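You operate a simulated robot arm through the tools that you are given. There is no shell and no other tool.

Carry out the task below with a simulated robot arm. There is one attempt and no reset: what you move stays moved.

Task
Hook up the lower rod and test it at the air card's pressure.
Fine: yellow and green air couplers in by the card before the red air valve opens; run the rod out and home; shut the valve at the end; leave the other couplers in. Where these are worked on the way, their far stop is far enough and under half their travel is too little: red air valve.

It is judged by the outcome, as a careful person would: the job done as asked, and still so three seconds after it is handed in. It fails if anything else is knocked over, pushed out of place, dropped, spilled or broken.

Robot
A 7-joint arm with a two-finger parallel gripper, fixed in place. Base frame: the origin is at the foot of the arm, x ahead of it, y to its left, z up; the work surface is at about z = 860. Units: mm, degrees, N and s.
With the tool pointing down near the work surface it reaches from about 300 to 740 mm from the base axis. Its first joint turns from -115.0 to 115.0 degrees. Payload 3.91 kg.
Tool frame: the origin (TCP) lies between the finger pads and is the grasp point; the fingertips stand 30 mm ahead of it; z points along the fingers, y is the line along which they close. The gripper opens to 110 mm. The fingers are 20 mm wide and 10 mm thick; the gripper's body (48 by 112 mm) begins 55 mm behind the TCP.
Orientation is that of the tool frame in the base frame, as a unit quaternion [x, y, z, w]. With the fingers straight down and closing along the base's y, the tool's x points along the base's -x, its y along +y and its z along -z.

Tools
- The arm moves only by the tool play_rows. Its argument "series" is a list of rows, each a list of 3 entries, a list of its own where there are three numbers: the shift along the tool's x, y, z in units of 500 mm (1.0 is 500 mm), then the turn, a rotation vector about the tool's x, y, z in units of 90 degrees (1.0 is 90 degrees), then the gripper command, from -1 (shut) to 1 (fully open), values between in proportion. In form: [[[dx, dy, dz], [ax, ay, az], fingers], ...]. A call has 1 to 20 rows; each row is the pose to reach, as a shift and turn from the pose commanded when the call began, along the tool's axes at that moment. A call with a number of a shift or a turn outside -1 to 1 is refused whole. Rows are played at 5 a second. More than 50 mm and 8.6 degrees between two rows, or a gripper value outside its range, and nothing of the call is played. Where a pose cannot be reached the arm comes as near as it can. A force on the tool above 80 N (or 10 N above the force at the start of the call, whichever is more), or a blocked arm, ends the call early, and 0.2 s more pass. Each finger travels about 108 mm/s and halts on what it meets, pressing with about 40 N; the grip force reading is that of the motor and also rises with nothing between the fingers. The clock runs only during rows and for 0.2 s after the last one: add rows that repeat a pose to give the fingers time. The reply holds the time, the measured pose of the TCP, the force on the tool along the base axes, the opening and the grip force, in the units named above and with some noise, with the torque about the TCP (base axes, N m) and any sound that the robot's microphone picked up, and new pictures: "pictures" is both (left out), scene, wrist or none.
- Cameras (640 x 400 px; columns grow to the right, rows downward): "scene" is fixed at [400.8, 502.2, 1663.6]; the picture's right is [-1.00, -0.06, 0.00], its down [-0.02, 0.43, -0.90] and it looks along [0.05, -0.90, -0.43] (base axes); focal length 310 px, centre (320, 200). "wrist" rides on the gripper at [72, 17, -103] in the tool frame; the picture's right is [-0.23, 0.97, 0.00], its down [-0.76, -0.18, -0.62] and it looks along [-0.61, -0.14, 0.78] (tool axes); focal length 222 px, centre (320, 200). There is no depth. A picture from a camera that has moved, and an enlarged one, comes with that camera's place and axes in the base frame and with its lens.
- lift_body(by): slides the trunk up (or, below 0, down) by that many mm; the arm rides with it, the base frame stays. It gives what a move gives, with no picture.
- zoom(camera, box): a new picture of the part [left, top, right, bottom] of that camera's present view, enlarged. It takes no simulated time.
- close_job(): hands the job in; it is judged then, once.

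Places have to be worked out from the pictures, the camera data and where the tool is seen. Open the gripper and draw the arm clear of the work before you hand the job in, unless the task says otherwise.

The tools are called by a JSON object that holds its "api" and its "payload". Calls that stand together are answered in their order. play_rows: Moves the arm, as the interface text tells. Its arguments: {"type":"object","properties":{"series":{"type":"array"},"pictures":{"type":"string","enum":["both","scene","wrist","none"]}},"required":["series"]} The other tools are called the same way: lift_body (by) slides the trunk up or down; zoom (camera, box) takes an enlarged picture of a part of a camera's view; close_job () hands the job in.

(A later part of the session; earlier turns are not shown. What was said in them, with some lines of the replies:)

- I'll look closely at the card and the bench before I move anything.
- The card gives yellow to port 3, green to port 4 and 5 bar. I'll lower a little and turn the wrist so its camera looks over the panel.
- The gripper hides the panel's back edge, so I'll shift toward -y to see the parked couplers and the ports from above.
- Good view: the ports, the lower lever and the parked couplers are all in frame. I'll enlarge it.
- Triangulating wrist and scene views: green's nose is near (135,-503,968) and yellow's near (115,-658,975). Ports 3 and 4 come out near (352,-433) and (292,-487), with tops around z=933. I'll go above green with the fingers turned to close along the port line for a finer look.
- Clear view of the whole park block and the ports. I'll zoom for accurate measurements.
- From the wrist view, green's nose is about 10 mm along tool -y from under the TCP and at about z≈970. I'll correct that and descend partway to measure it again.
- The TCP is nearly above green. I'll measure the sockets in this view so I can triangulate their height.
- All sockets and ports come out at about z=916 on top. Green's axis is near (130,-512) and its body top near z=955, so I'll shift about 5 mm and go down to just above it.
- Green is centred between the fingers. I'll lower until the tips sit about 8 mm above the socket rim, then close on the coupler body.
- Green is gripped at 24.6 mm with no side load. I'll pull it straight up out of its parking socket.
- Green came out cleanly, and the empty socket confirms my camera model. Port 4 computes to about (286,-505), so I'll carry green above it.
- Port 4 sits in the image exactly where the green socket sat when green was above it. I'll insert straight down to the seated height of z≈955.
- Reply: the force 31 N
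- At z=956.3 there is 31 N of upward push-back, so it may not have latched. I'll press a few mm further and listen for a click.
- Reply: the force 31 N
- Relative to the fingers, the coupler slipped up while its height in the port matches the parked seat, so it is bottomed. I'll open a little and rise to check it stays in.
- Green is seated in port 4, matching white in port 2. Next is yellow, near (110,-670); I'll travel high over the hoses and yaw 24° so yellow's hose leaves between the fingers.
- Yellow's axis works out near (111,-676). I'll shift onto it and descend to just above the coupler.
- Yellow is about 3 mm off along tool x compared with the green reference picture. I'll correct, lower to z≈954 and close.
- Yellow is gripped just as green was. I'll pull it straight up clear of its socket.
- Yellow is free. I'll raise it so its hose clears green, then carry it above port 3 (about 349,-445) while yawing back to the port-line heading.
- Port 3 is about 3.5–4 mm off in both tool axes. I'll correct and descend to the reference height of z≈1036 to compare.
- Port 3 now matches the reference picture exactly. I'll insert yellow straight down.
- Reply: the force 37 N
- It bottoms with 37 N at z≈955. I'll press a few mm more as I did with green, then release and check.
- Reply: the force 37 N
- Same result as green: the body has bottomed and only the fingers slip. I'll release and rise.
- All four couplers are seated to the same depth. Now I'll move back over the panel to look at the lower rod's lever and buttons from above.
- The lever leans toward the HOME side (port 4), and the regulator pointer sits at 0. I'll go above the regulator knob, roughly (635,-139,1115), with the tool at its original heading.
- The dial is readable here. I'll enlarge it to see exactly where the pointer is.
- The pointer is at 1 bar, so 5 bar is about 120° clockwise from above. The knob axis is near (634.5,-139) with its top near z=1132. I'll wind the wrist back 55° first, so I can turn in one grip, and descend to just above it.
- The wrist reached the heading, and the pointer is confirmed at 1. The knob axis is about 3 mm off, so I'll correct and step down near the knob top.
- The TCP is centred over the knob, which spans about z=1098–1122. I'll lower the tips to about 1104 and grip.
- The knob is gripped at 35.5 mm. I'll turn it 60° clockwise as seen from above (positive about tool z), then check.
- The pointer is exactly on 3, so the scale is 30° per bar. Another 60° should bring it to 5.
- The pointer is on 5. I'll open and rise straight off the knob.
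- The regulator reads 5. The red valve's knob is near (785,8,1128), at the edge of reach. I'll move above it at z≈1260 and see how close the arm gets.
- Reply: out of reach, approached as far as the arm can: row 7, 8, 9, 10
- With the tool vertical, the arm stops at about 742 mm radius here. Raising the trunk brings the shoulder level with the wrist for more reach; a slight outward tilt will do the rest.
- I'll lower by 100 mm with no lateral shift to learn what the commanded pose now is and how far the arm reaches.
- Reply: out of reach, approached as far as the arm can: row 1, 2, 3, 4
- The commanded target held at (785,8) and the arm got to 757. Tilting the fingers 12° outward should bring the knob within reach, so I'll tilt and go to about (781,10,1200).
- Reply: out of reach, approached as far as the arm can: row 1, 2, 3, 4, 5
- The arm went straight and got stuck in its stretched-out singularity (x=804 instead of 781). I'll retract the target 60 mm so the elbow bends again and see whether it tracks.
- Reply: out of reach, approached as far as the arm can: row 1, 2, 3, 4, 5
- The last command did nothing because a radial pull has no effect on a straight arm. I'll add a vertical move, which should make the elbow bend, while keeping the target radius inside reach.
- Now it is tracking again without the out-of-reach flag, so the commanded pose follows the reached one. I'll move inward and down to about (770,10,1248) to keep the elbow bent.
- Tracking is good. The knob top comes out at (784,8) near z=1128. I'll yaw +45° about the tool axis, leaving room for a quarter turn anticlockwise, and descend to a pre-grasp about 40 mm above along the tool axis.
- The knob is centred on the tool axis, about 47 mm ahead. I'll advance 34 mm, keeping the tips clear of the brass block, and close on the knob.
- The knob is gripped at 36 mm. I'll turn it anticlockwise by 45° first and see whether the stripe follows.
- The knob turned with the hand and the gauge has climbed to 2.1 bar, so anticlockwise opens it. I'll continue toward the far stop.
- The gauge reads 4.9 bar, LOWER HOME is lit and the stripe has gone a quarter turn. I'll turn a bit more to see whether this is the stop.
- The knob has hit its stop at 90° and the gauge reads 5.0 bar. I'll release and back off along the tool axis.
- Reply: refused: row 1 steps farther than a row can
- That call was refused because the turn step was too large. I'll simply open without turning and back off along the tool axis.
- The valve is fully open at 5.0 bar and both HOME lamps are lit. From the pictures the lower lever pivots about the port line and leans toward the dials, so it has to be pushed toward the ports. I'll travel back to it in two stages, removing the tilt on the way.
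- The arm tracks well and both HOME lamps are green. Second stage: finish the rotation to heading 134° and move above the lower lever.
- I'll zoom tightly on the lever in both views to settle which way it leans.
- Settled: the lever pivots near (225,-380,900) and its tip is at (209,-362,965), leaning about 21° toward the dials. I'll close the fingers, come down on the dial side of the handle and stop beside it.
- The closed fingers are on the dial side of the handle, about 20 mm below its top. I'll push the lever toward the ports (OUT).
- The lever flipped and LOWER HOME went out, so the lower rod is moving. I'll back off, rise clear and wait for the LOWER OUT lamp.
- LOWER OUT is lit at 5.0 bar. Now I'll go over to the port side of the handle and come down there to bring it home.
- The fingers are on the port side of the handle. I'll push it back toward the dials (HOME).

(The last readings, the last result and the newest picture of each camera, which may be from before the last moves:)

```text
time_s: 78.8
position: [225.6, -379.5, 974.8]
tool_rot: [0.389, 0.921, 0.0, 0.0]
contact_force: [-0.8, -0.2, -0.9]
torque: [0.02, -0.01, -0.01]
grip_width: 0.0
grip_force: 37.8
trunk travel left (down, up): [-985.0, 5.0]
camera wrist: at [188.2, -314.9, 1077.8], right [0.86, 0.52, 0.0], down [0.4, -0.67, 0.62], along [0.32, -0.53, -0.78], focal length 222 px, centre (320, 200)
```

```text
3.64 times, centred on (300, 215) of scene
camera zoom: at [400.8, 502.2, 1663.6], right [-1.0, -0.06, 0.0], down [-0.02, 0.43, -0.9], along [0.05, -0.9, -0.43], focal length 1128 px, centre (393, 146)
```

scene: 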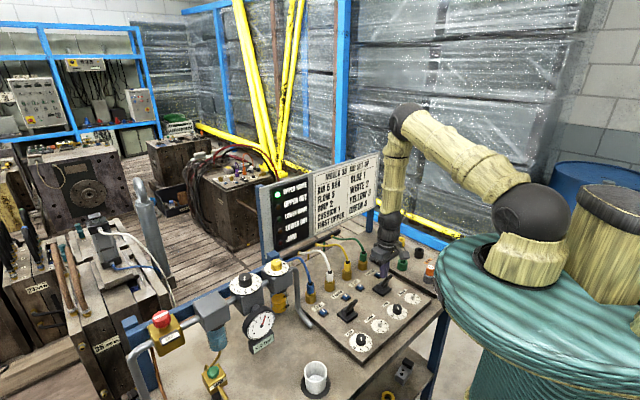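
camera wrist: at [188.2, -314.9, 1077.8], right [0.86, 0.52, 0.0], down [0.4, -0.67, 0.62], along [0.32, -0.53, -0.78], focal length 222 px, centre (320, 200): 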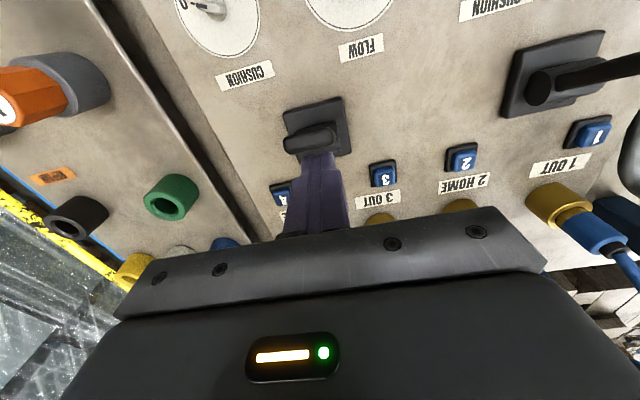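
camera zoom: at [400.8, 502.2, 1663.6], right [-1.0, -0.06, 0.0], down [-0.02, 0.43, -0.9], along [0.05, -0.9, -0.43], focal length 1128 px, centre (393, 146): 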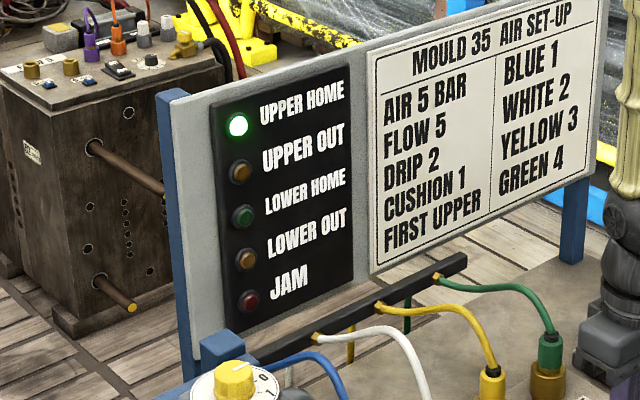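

The lever is back at its original lean and LOWER OUT has gone off, so the rod is returning. I'll back off, rise and wait for LOWER HOME.

{"api": "play_rows", "payload": {"series": [[[-0.016, 0, 0], [0, 0, 0], -1], [[-0.016, 0, -0.05], [0, 0, 0], -1], [[-0.016, 0, -0.12], [0, 0, 0], -1], [[-0.016, 0, -0.2], [0, 0, 0], -1], [[-0.016, 0, -0.28], [0, 0, 0], -1], [[-0.016, 0, -0.33], [0, 0, 0], -0.5], [[-0.016, 0, -0.33], [0, 0, 0], 0.1], [[-0.016, 0, -0.33], [0, 0, 0], 0.1]], "pictures": "both"}}

{"api": "zoom", "payload": {"camera": "scene", "box": [240, 160, 360, 270]}}

{"api": "zoom", "payload": {"camera": "scene", "box": [340, 240, 420, 310]}}

{"api": "zoom", "payload": {"camera": "scene", "box": [120, 260, 280, 380]}}

```text
time_s: 80.6
position: [230.5, -384.8, 1139.1]
tool_rot: [0.389, 0.921, 0.0, 0.0]
contact_force: [0.6, 0.3, 0.3]
torque: [-0.01, 0.02, 0.0]
grip_width: 60.4
grip_force: 0.0
trunk travel left (down, up): [-985.0, 5.0]
camera wrist: at [193.3, -319.9, 1242.6], right [0.86, 0.52, 0.0], down [0.4, -0.67, 0.62], along [0.32, -0.53, -0.78], focal length 222 px, centre (320, 200)
```

scene: 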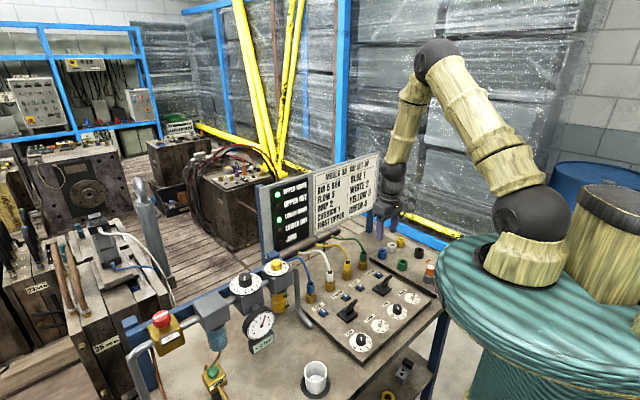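
wrist: 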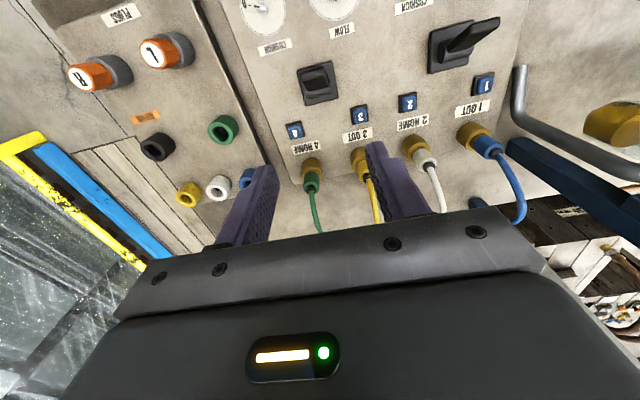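

```text
3.64 times, centred on (300, 215) of scene
camera zoom: at [400.8, 502.2, 1663.6], right [-1.0, -0.06, 0.0], down [-0.02, 0.43, -0.9], along [0.05, -0.9, -0.43], focal length 1128 px, centre (393, 146)
```

zoom: 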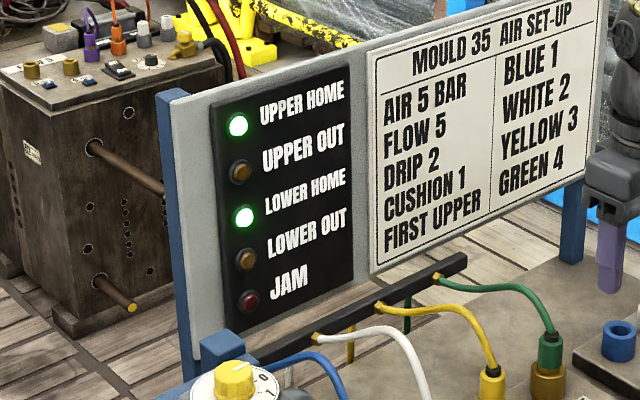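

```text
5.71 times, centred on (380, 275) of scene
camera zoom: at [400.8, 502.2, 1663.6], right [-1.0, -0.06, 0.0], down [-0.02, 0.43, -0.9], along [0.05, -0.9, -0.43], focal length 1772 px, centre (-23, -229)
```

zoom: 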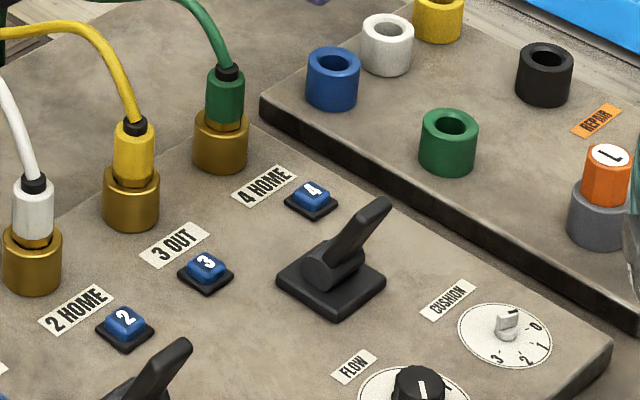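

```text
3.33 times, centred on (200, 320) of scene
camera zoom: at [400.8, 502.2, 1663.6], right [-1.0, -0.06, 0.0], down [-0.02, 0.43, -0.9], along [0.05, -0.9, -0.43], focal length 1034 px, centre (720, -200)
```

zoom: 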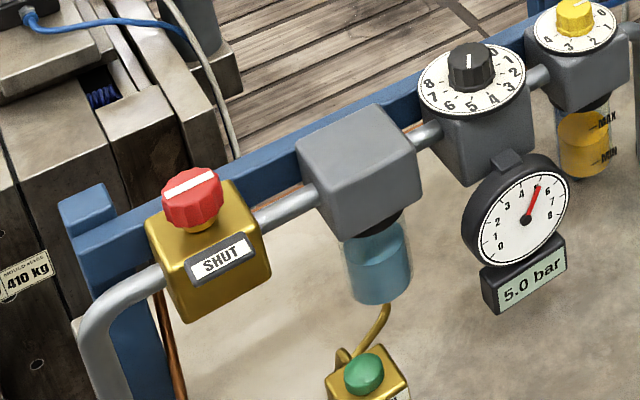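

LOWER HOME is lit, JAM is dark and the pressure is a steady 5.0 bar, so the run out and home is done. Now I'll return to the red valve to shut it, again in two stages with the 12° tilt.

{"api": "play_rows", "payload": {"series": [[[-0.0076, 0.0699, -0.0224], [-0.0001, -0.0082, -0.0559], 0.1], [[-0.0152, 0.1398, -0.0449], [-0.0001, -0.0165, -0.1119], 0.1], [[-0.0229, 0.2097, -0.0673], [-0.0002, -0.0247, -0.1678], 0.1], [[-0.0305, 0.2796, -0.0898], [-0.0003, -0.033, -0.2238], 0.1], [[-0.0381, 0.3495, -0.1122], [-0.0003, -0.0412, -0.2797], 0.1], [[-0.0457, 0.4194, -0.1347], [-0.0004, -0.0495, -0.3357], 0.1], [[-0.0534, 0.4893, -0.1571], [-0.0005, -0.0577, -0.3916], 0.1], [[-0.061, 0.5592, -0.1796], [-0.0005, -0.066, -0.4476], 0.1], [[-0.0686, 0.6291, -0.202], [-0.0006, -0.0742, -0.5035], 0.1], [[-0.0686, 0.6291, -0.202], [-0.0006, -0.0742, -0.5035], 0.1]], "pictures": "scene"}}

```text
time_s: 82.8
position: [480.2, -191.1, 1242.1]
tool_rot: [0.003, 0.998, -0.022, 0.053]
contact_force: [0.7, -0.7, 0.0]
torque: [0.02, -0.05, 0.04]
grip_width: 60.5
grip_force: 0.1
trunk travel left (down, up): [-985.0, 5.0]
```

scene: 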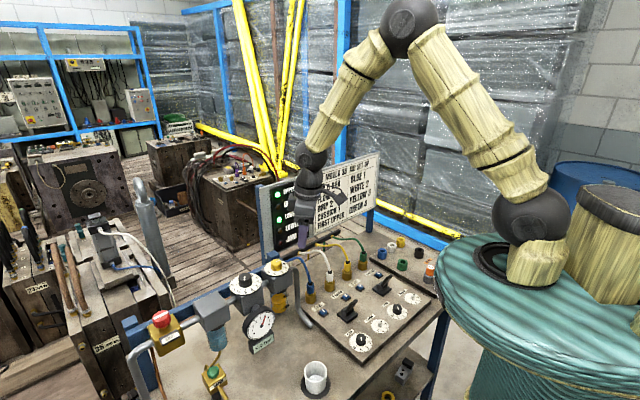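

Second stage: the remaining rotation and the move to above the valve at about (763,8,1232).

{"api": "play_rows", "payload": {"series": [[[-0.062, 0.0448, 0.0069], [-0.0001, -0.0082, -0.0559], 0.1], [[-0.124, 0.0896, 0.0138], [-0.0001, -0.0165, -0.1119], 0.1], [[-0.186, 0.1344, 0.0207], [-0.0002, -0.0247, -0.1678], 0.1], [[-0.248, 0.1792, 0.0276], [-0.0003, -0.033, -0.2238], 0.1], [[-0.31, 0.2241, 0.0344], [-0.0003, -0.0412, -0.2797], 0.1], [[-0.372, 0.2689, 0.0413], [-0.0004, -0.0495, -0.3357], 0.1], [[-0.434, 0.3137, 0.0482], [-0.0005, -0.0577, -0.3916], 0.1], [[-0.496, 0.3585, 0.0551], [-0.0005, -0.066, -0.4476], 0.1], [[-0.558, 0.4033, 0.062], [-0.0006, -0.0742, -0.5035], 0.1], [[-0.558, 0.4033, 0.062], [-0.0006, -0.0742, -0.5035], 0.1]], "pictures": "both"}}

{"api": "zoom", "payload": {"camera": "wrist", "box": [230, 40, 430, 190]}}

```text
time_s: 85.0
position: [763.8, 8.1, 1229.7]
tool_rot: [-0.382, 0.918, -0.041, 0.097]
contact_force: [-0.4, -0.2, 0.3]
torque: [0.01, 0.02, 0.01]
grip_width: 60.3
grip_force: 0.0
trunk travel left (down, up): [-985.0, 5.0]
camera wrist: at [681.3, -30.8, 1317.6], right [-0.52, 0.85, -0.11], down [0.52, 0.42, 0.75], along [0.68, 0.33, -0.65], focal length 222 px, centre (320, 200)
```

scene: 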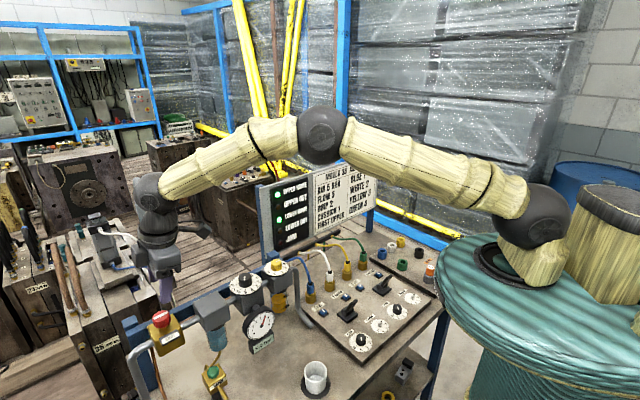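
wrist: 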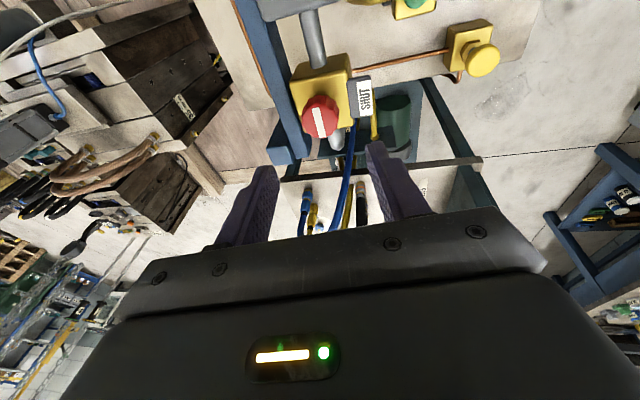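

```text
2.67 times, centred on (330, 115) of wrist
camera zoom: at [681.3, -30.8, 1317.6], right [-0.52, 0.85, -0.11], down [0.52, 0.42, 0.75], along [0.68, 0.33, -0.65], focal length 592 px, centre (293, 427)
```

zoom: 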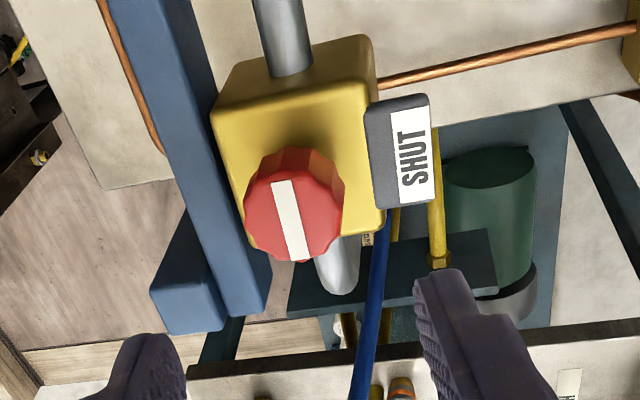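

The knob is almost on the tool axis, about 102 mm ahead. I'll advance 88 mm, the same depth as before, and grip.

{"api": "play_rows", "payload": {"series": [[[0.003, 0, 0.05], [0, 0, 0], 0.1], [[0.0045, 0, 0.1], [0, 0, 0], 0.1], [[0.0045, 0, 0.14], [0, 0, 0], 0.1], [[0.0045, 0, 0.175], [0, 0, 0], 0.1], [[0.0045, 0, 0.175], [0, 0, 0], -0.2], [[0.0045, 0, 0.175], [0, 0, 0], -0.6], [[0.0045, 0, 0.175], [0, 0, 0], -1], [[0.0045, 0, 0.175], [0, 0, 0], -1]], "pictures": "both"}}

{"api": "zoom", "payload": {"camera": "wrist", "box": [230, 60, 430, 210]}}

{"api": "zoom", "payload": {"camera": "scene", "box": [120, 260, 280, 380]}}

```text
time_s: 86.8
position: [779.6, 8.5, 1143.0]
tool_rot: [-0.382, 0.918, -0.04, 0.096]
contact_force: [-1.8, 1.5, -2.1]
torque: [0.73, 0.2, -0.01]
grip_width: 35.6
grip_force: 45.6
trunk travel left (down, up): [-985.0, 5.0]
camera wrist: at [697.7, -31.2, 1231.4], right [-0.52, 0.85, -0.11], down [0.52, 0.41, 0.75], along [0.68, 0.33, -0.66], focal length 222 px, centre (320, 200)
```

scene: 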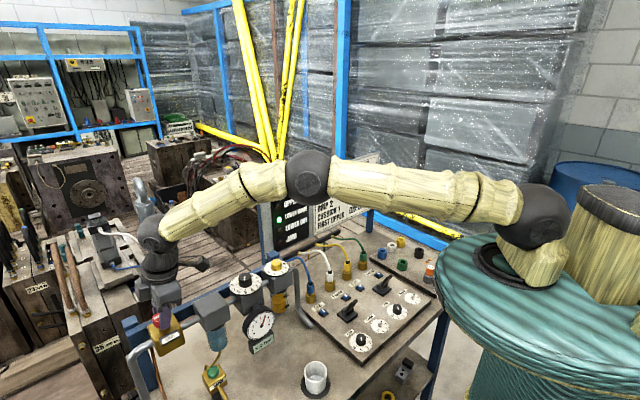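
wrist: 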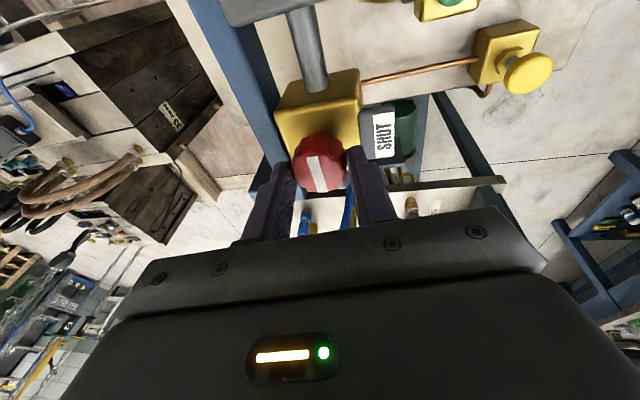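

```text
2.67 times, centred on (330, 135) of wrist
camera zoom: at [697.7, -31.2, 1231.4], right [-0.52, 0.85, -0.11], down [0.52, 0.41, 0.75], along [0.68, 0.33, -0.66], focal length 592 px, centre (293, 373)
```

zoom: 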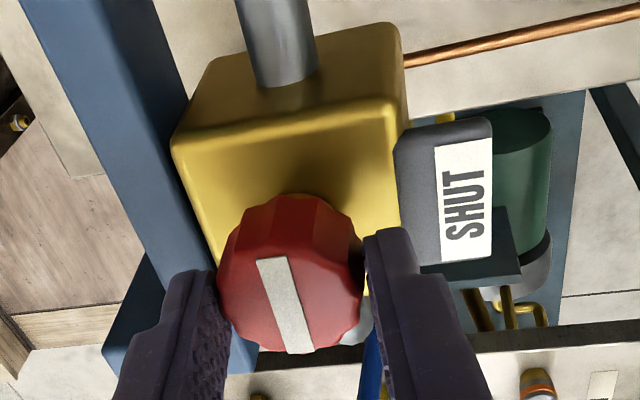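

```text
3.33 times, centred on (200, 320) of scene
camera zoom: at [400.8, 502.2, 1663.6], right [-1.0, -0.06, 0.0], down [-0.02, 0.43, -0.9], along [0.05, -0.9, -0.43], focal length 1034 px, centre (720, -200)
```

zoom: 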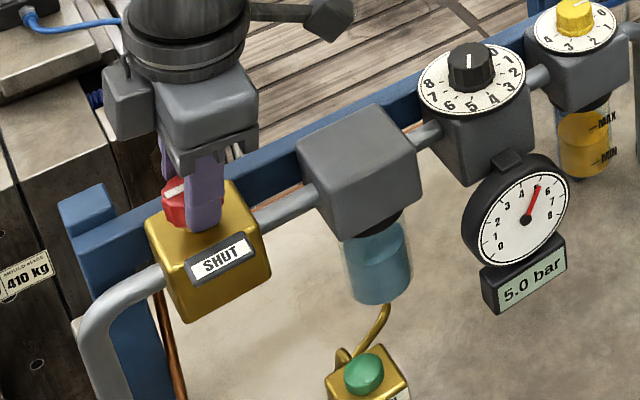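

Gripped at 35.6 mm. I'll turn it clockwise 90° back to SHUT.

{"api": "play_rows", "payload": {"series": [[[0, 0, 0], [0, 0, 0.0833], -1], [[0, 0, 0], [0, 0, 0.1667], -1], [[0, 0, 0], [0, 0, 0.25], -1], [[0, 0, 0], [0, 0, 0.3333], -1], [[0, 0, 0], [0, 0, 0.4167], -1], [[0, 0, 0], [0, 0, 0.5], -1], [[0, 0, 0], [0, 0, 0.5833], -1], [[0, 0, 0], [0, 0, 0.6667], -1], [[0, 0, 0], [0, 0, 0.75], -1], [[0, 0, 0], [0, 0, 0.8333], -1], [[0, 0, 0], [0, 0, 0.9167], -1], [[0, 0, 0], [0, 0, 0.99], -1], [[0, 0, 0], [0, 0, 0.99], -1]], "pictures": "both"}}

{"api": "zoom", "payload": {"camera": "wrist", "box": [230, 60, 430, 210]}}

{"api": "zoom", "payload": {"camera": "scene", "box": [120, 260, 280, 380]}}

```text
time_s: 89.6
position: [779.9, 5.7, 1146.8]
tool_rot: [0.373, 0.922, 0.04, 0.098]
contact_force: [1.3, -4.5, 7.9]
torque: [-1.17, -0.35, -0.06]
grip_width: 35.0
grip_force: 45.0
trunk travel left (down, up): [-985.0, 5.0]
camera wrist: at [719.5, 69.4, 1238.1], right [0.82, 0.54, 0.18], down [0.28, -0.66, 0.7], along [0.49, -0.52, -0.69], focal length 222 px, centre (320, 200)
```

scene: 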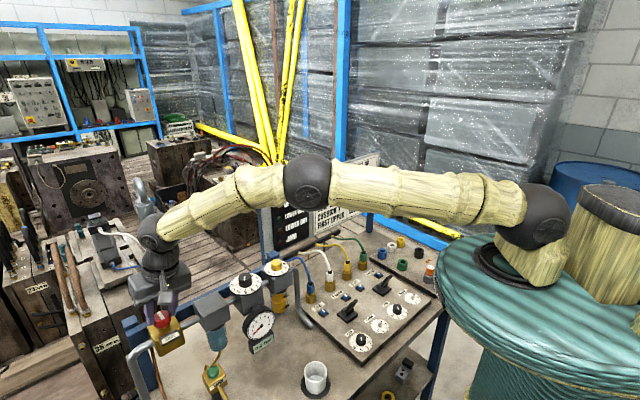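
wrist: 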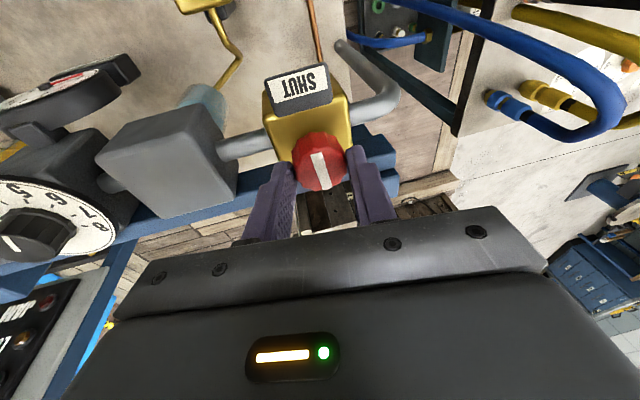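

```text
2.67 times, centred on (330, 135) of wrist
camera zoom: at [719.5, 69.4, 1238.1], right [0.82, 0.54, 0.18], down [0.28, -0.66, 0.7], along [0.49, -0.52, -0.69], focal length 592 px, centre (293, 373)
```

zoom: 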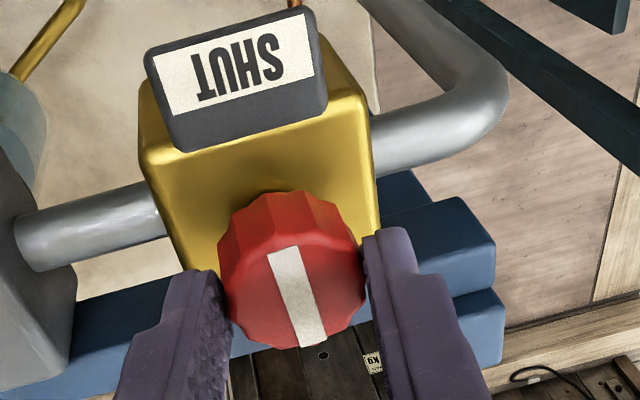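

```text
3.33 times, centred on (200, 320) of scene
camera zoom: at [400.8, 502.2, 1663.6], right [-1.0, -0.06, 0.0], down [-0.02, 0.43, -0.9], along [0.05, -0.9, -0.43], focal length 1034 px, centre (720, -200)
```

zoom: 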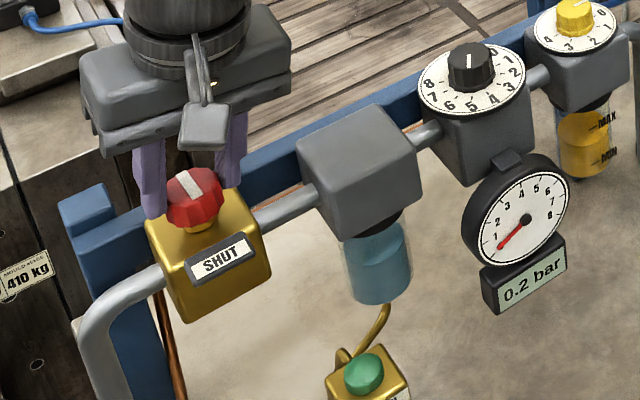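

The gauge is down to 0.2 bar, but the stripe is a few degrees short of where it started. I'll turn a little further until it meets the stop.

{"api": "play_rows", "payload": {"series": [[[0, 0, 0], [0, 0, 0.0556], -1], [[0, 0, 0], [0, 0, 0.1111], -1], [[0, 0, 0], [0, 0, 0.1667], -1], [[0, 0, 0], [0, 0, 0.2222], -1], [[0, 0, 0], [0, 0, 0.2222], -1], [[0, 0, 0], [0, 0, 0.2222], -1]], "pictures": "both"}}

{"api": "zoom", "payload": {"camera": "wrist", "box": [230, 60, 430, 210]}}

{"api": "zoom", "payload": {"camera": "scene", "box": [120, 260, 280, 380]}}

```text
time_s: 91.0
position: [778.5, 7.7, 1146.3]
tool_rot: [0.526, 0.844, 0.056, 0.088]
contact_force: [-4.0, 1.1, 8.1]
torque: [-0.38, 0.51, 0.47]
grip_width: 35.7
grip_force: 45.1
trunk travel left (down, up): [-985.0, 5.0]
camera wrist: at [741.5, 81.1, 1243.1], right [0.95, 0.22, 0.2], down [0.04, -0.76, 0.65], along [0.3, -0.61, -0.74], focal length 222 px, centre (320, 200)
```

scene: 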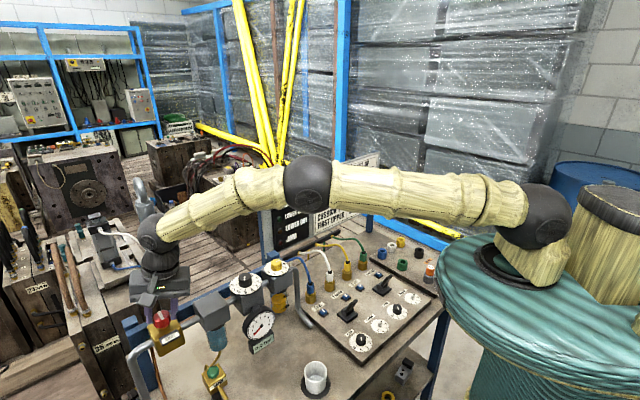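
wrist: 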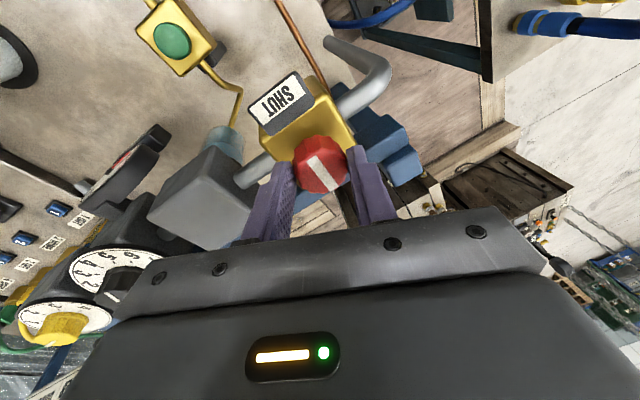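

```text
2.67 times, centred on (330, 135) of wrist
camera zoom: at [741.5, 81.1, 1243.1], right [0.95, 0.22, 0.2], down [0.04, -0.76, 0.65], along [0.3, -0.61, -0.74], focal length 592 px, centre (293, 373)
```

zoom: 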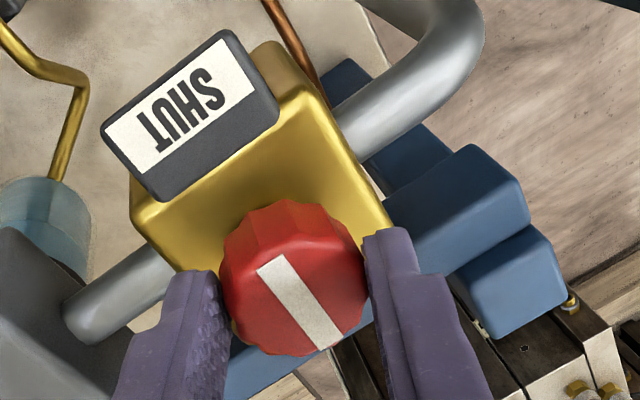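

```text
3.33 times, centred on (200, 320) of scene
camera zoom: at [400.8, 502.2, 1663.6], right [-1.0, -0.06, 0.0], down [-0.02, 0.43, -0.9], along [0.05, -0.9, -0.43], focal length 1034 px, centre (720, -200)
```

zoom: 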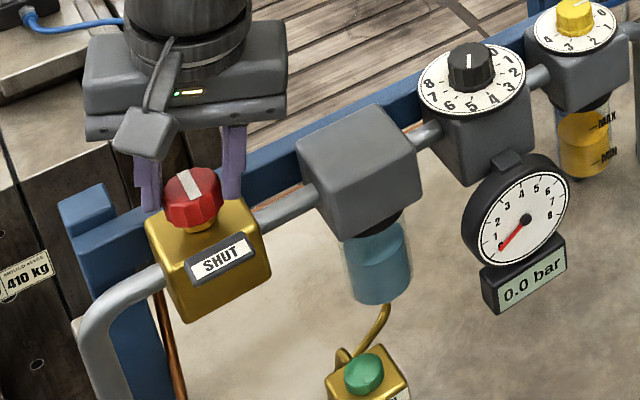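

0.0 bar, and the stripe has stopped following the hand, so the knob is at the SHUT stop. I'll release and back off along the tool axis.

{"api": "play_rows", "payload": {"series": [[[0, 0, 0], [0, 0, 0], -0.3], [[0, 0, 0], [0, 0, 0], 0.1], [[0, 0, 0], [0, 0, 0], 0.1], [[0, 0, -0.05], [0, 0, 0], 0.1], [[0, 0, -0.11], [0, 0, 0], 0.1], [[0, 0, -0.18], [0, 0, 0], 0.1], [[0, 0, -0.18], [0, 0, 0], 0.1]], "pictures": "both"}}

{"api": "zoom", "payload": {"camera": "scene", "box": [120, 260, 280, 380]}}

{"api": "zoom", "payload": {"camera": "scene", "box": [140, 300, 200, 350]}}

{"api": "zoom", "payload": {"camera": "scene", "box": [260, 230, 440, 360]}}

```text
time_s: 92.6
position: [762.9, 7.7, 1233.6]
tool_rot: [0.526, 0.844, 0.055, 0.089]
contact_force: [-0.1, 0.3, 1.0]
torque: [0.01, 0.01, 0.0]
grip_width: 60.6
grip_force: 0.0
trunk travel left (down, up): [-985.0, 5.0]
camera wrist: at [725.3, 79.8, 1330.2], right [0.95, 0.22, 0.2], down [0.04, -0.76, 0.65], along [0.3, -0.61, -0.74], focal length 222 px, centre (320, 200)
```

scene: 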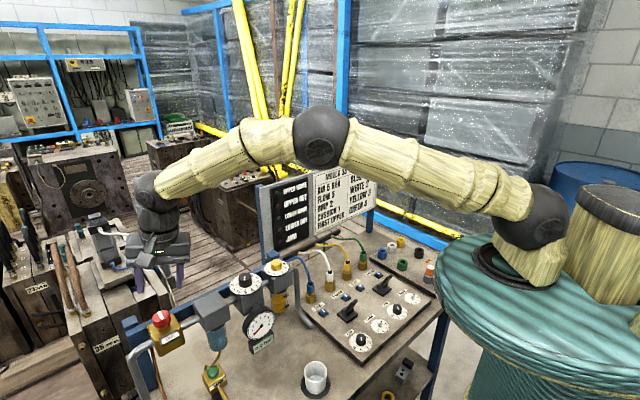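
wrist: 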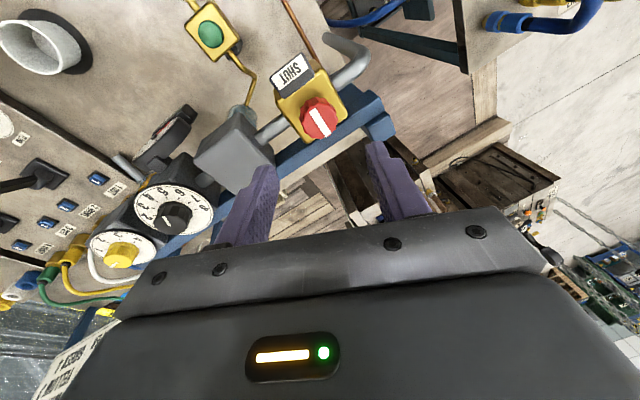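

```text
3.33 times, centred on (200, 320) of scene
camera zoom: at [400.8, 502.2, 1663.6], right [-1.0, -0.06, 0.0], down [-0.02, 0.43, -0.9], along [0.05, -0.9, -0.43], focal length 1034 px, centre (720, -200)
```

zoom: 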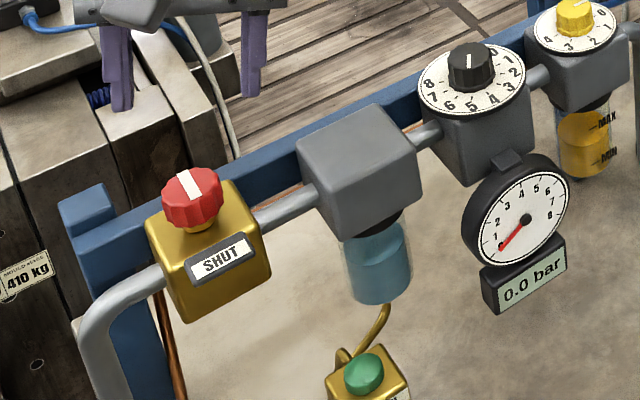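

```text
8.00 times, centred on (170, 325) of scene
camera zoom: at [400.8, 502.2, 1663.6], right [-1.0, -0.06, 0.0], down [-0.02, 0.43, -0.9], along [0.05, -0.9, -0.43], focal length 2481 px, centre (1520, -800)
```

zoom: 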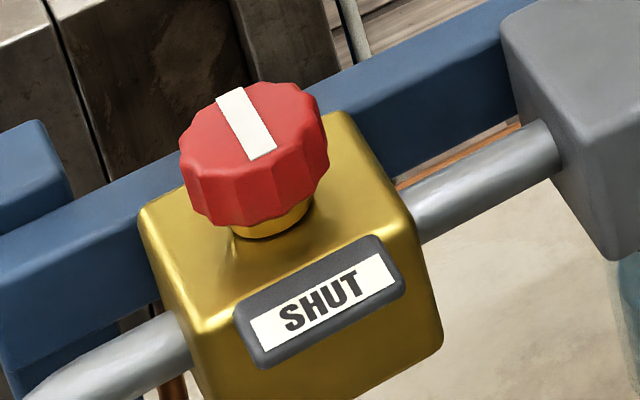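

```text
3.08 times, centred on (350, 295) of scene
camera zoom: at [400.8, 502.2, 1663.6], right [-1.0, -0.06, 0.0], down [-0.02, 0.43, -0.9], along [0.05, -0.9, -0.43], focal length 954 px, centre (228, -92)
```

zoom: 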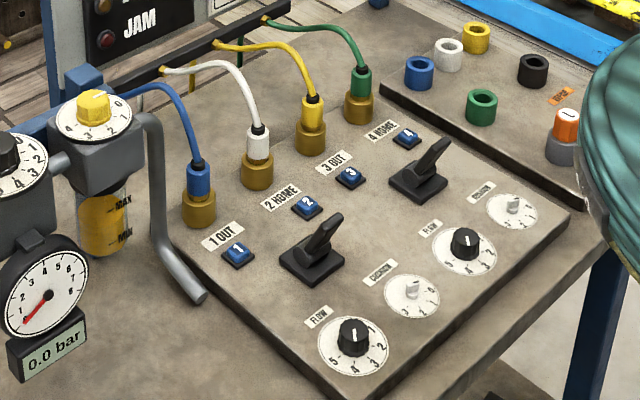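

The stripe is back exactly where it started at SHUT, the gauge reads 0.0 bar, and all four couplers and both levers are in place. I'll open fully and draw the arm up and back, clear of the bench.

{"api": "play_rows", "payload": {"series": [[[0.005, -0.0558, -0.0546], [0, 0, 0], 0.4], [[0.01, -0.1115, -0.1093], [0, 0, 0], 0.7], [[0.015, -0.1673, -0.1639], [0, 0, 0], 1], [[0.02, -0.223, -0.2185], [0, 0, 0], 1], [[0.025, -0.2788, -0.2731], [0, 0, 0], 1], [[0.03, -0.3345, -0.3278], [0, 0, 0], 1], [[0.035, -0.3903, -0.3824], [0, 0, 0], 1], [[0.04, -0.446, -0.437], [0, 0, 0], 1], [[0.04, -0.446, -0.437], [0, 0, 0], 1], [[0.04, -0.446, -0.437], [0, 0, 0], 1]], "pictures": "both"}}

{"api": "zoom", "payload": {"camera": "scene", "box": [240, 160, 440, 300]}}

{"api": "zoom", "payload": {"camera": "scene", "box": [120, 250, 300, 380]}}

```text
time_s: 94.8
position: [510.7, -74.3, 1402.4]
tool_rot: [0.526, 0.844, 0.056, 0.089]
contact_force: [-0.3, 1.0, 0.1]
torque: [0.0, 0.02, 0.02]
grip_width: 110.1
grip_force: 0.1
trunk travel left (down, up): [-985.0, 5.0]
camera wrist: at [473.4, -0.3, 1500.0], right [0.95, 0.22, 0.2], down [0.04, -0.76, 0.65], along [0.3, -0.61, -0.74], focal length 222 px, centre (320, 200)
```

scene: 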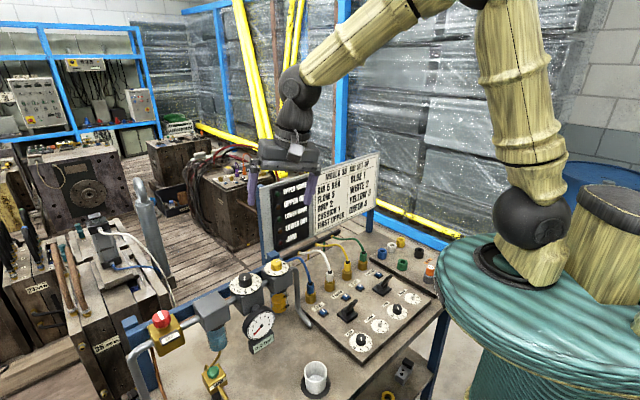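
wrist: 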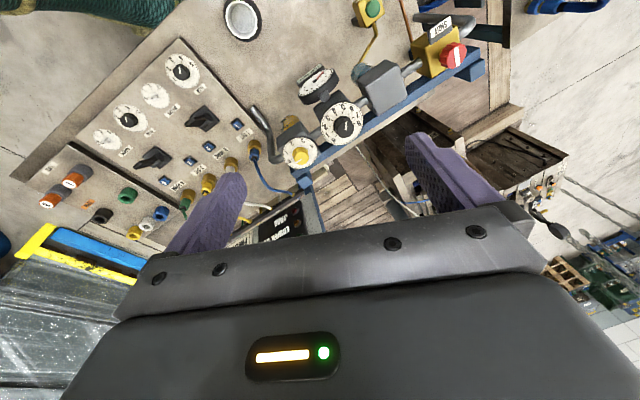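

```text
2.86 times, centred on (340, 230) of scene
camera zoom: at [400.8, 502.2, 1663.6], right [-1.0, -0.06, 0.0], down [-0.02, 0.43, -0.9], along [0.05, -0.9, -0.43], focal length 886 px, centre (263, 114)
```

zoom: 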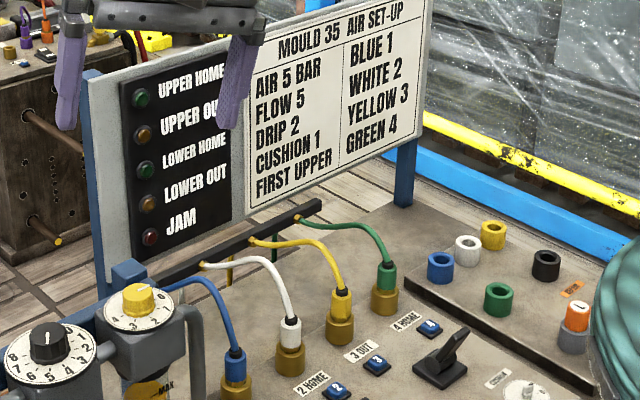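

```text
3.08 times, centred on (210, 315) of scene
camera zoom: at [400.8, 502.2, 1663.6], right [-1.0, -0.06, 0.0], down [-0.02, 0.43, -0.9], along [0.05, -0.9, -0.43], focal length 954 px, centre (658, -154)
```

zoom: 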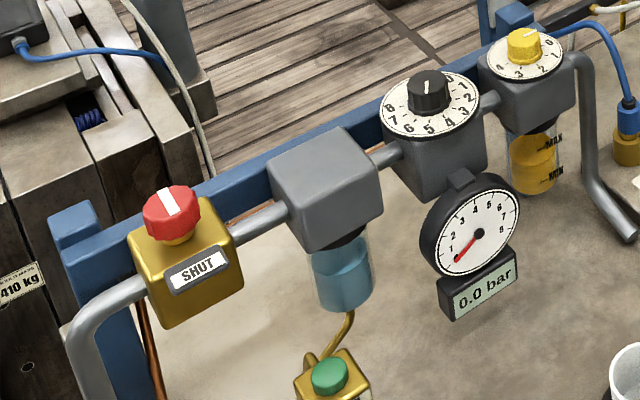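

Final check: yellow is in 3, green in 4, blue and white untouched, the regulator is on 5, the levers are home, the valve is shut at 0.0 bar, and the arm is clear with the gripper open. The lower rod ran out and home at 5.0 bar with no jam, so I'm handing the job in.

{"api": "close_job", "payload": {}}

```text
The job is handed in.
```

The lower rod is hooked up and tested at the card's 5 bar. The job has been handed in; I have not seen the judged result.

- **Couplers:** yellow is in port 3 and green is in port 4, both seated before the red valve opened. Blue and white were left in ports 1 and 2.
- **Pressure:** I turned the regulator from 1 to 5, and the gauge read 5.0 bar with the red valve open to its far stop. I left the regulator on 5.
- **Rod test:** I ran the lower rod out until LOWER OUT lit, then home until LOWER HOME lit. JAM stayed dark in every check of the panel.
- **End state:** the red valve is shut at its stop, the gauge reads 0.0 bar, both levers are in their starting positions, and the arm is clear with the gripper open.

I left the flow, cushion and drip settings alone because the task asked only for the card's pressure. The lower flow dial looked to be around 3.5, against the card's 5. The trunk is still 110 mm higher than it started, because I raised it to reach the red valve.
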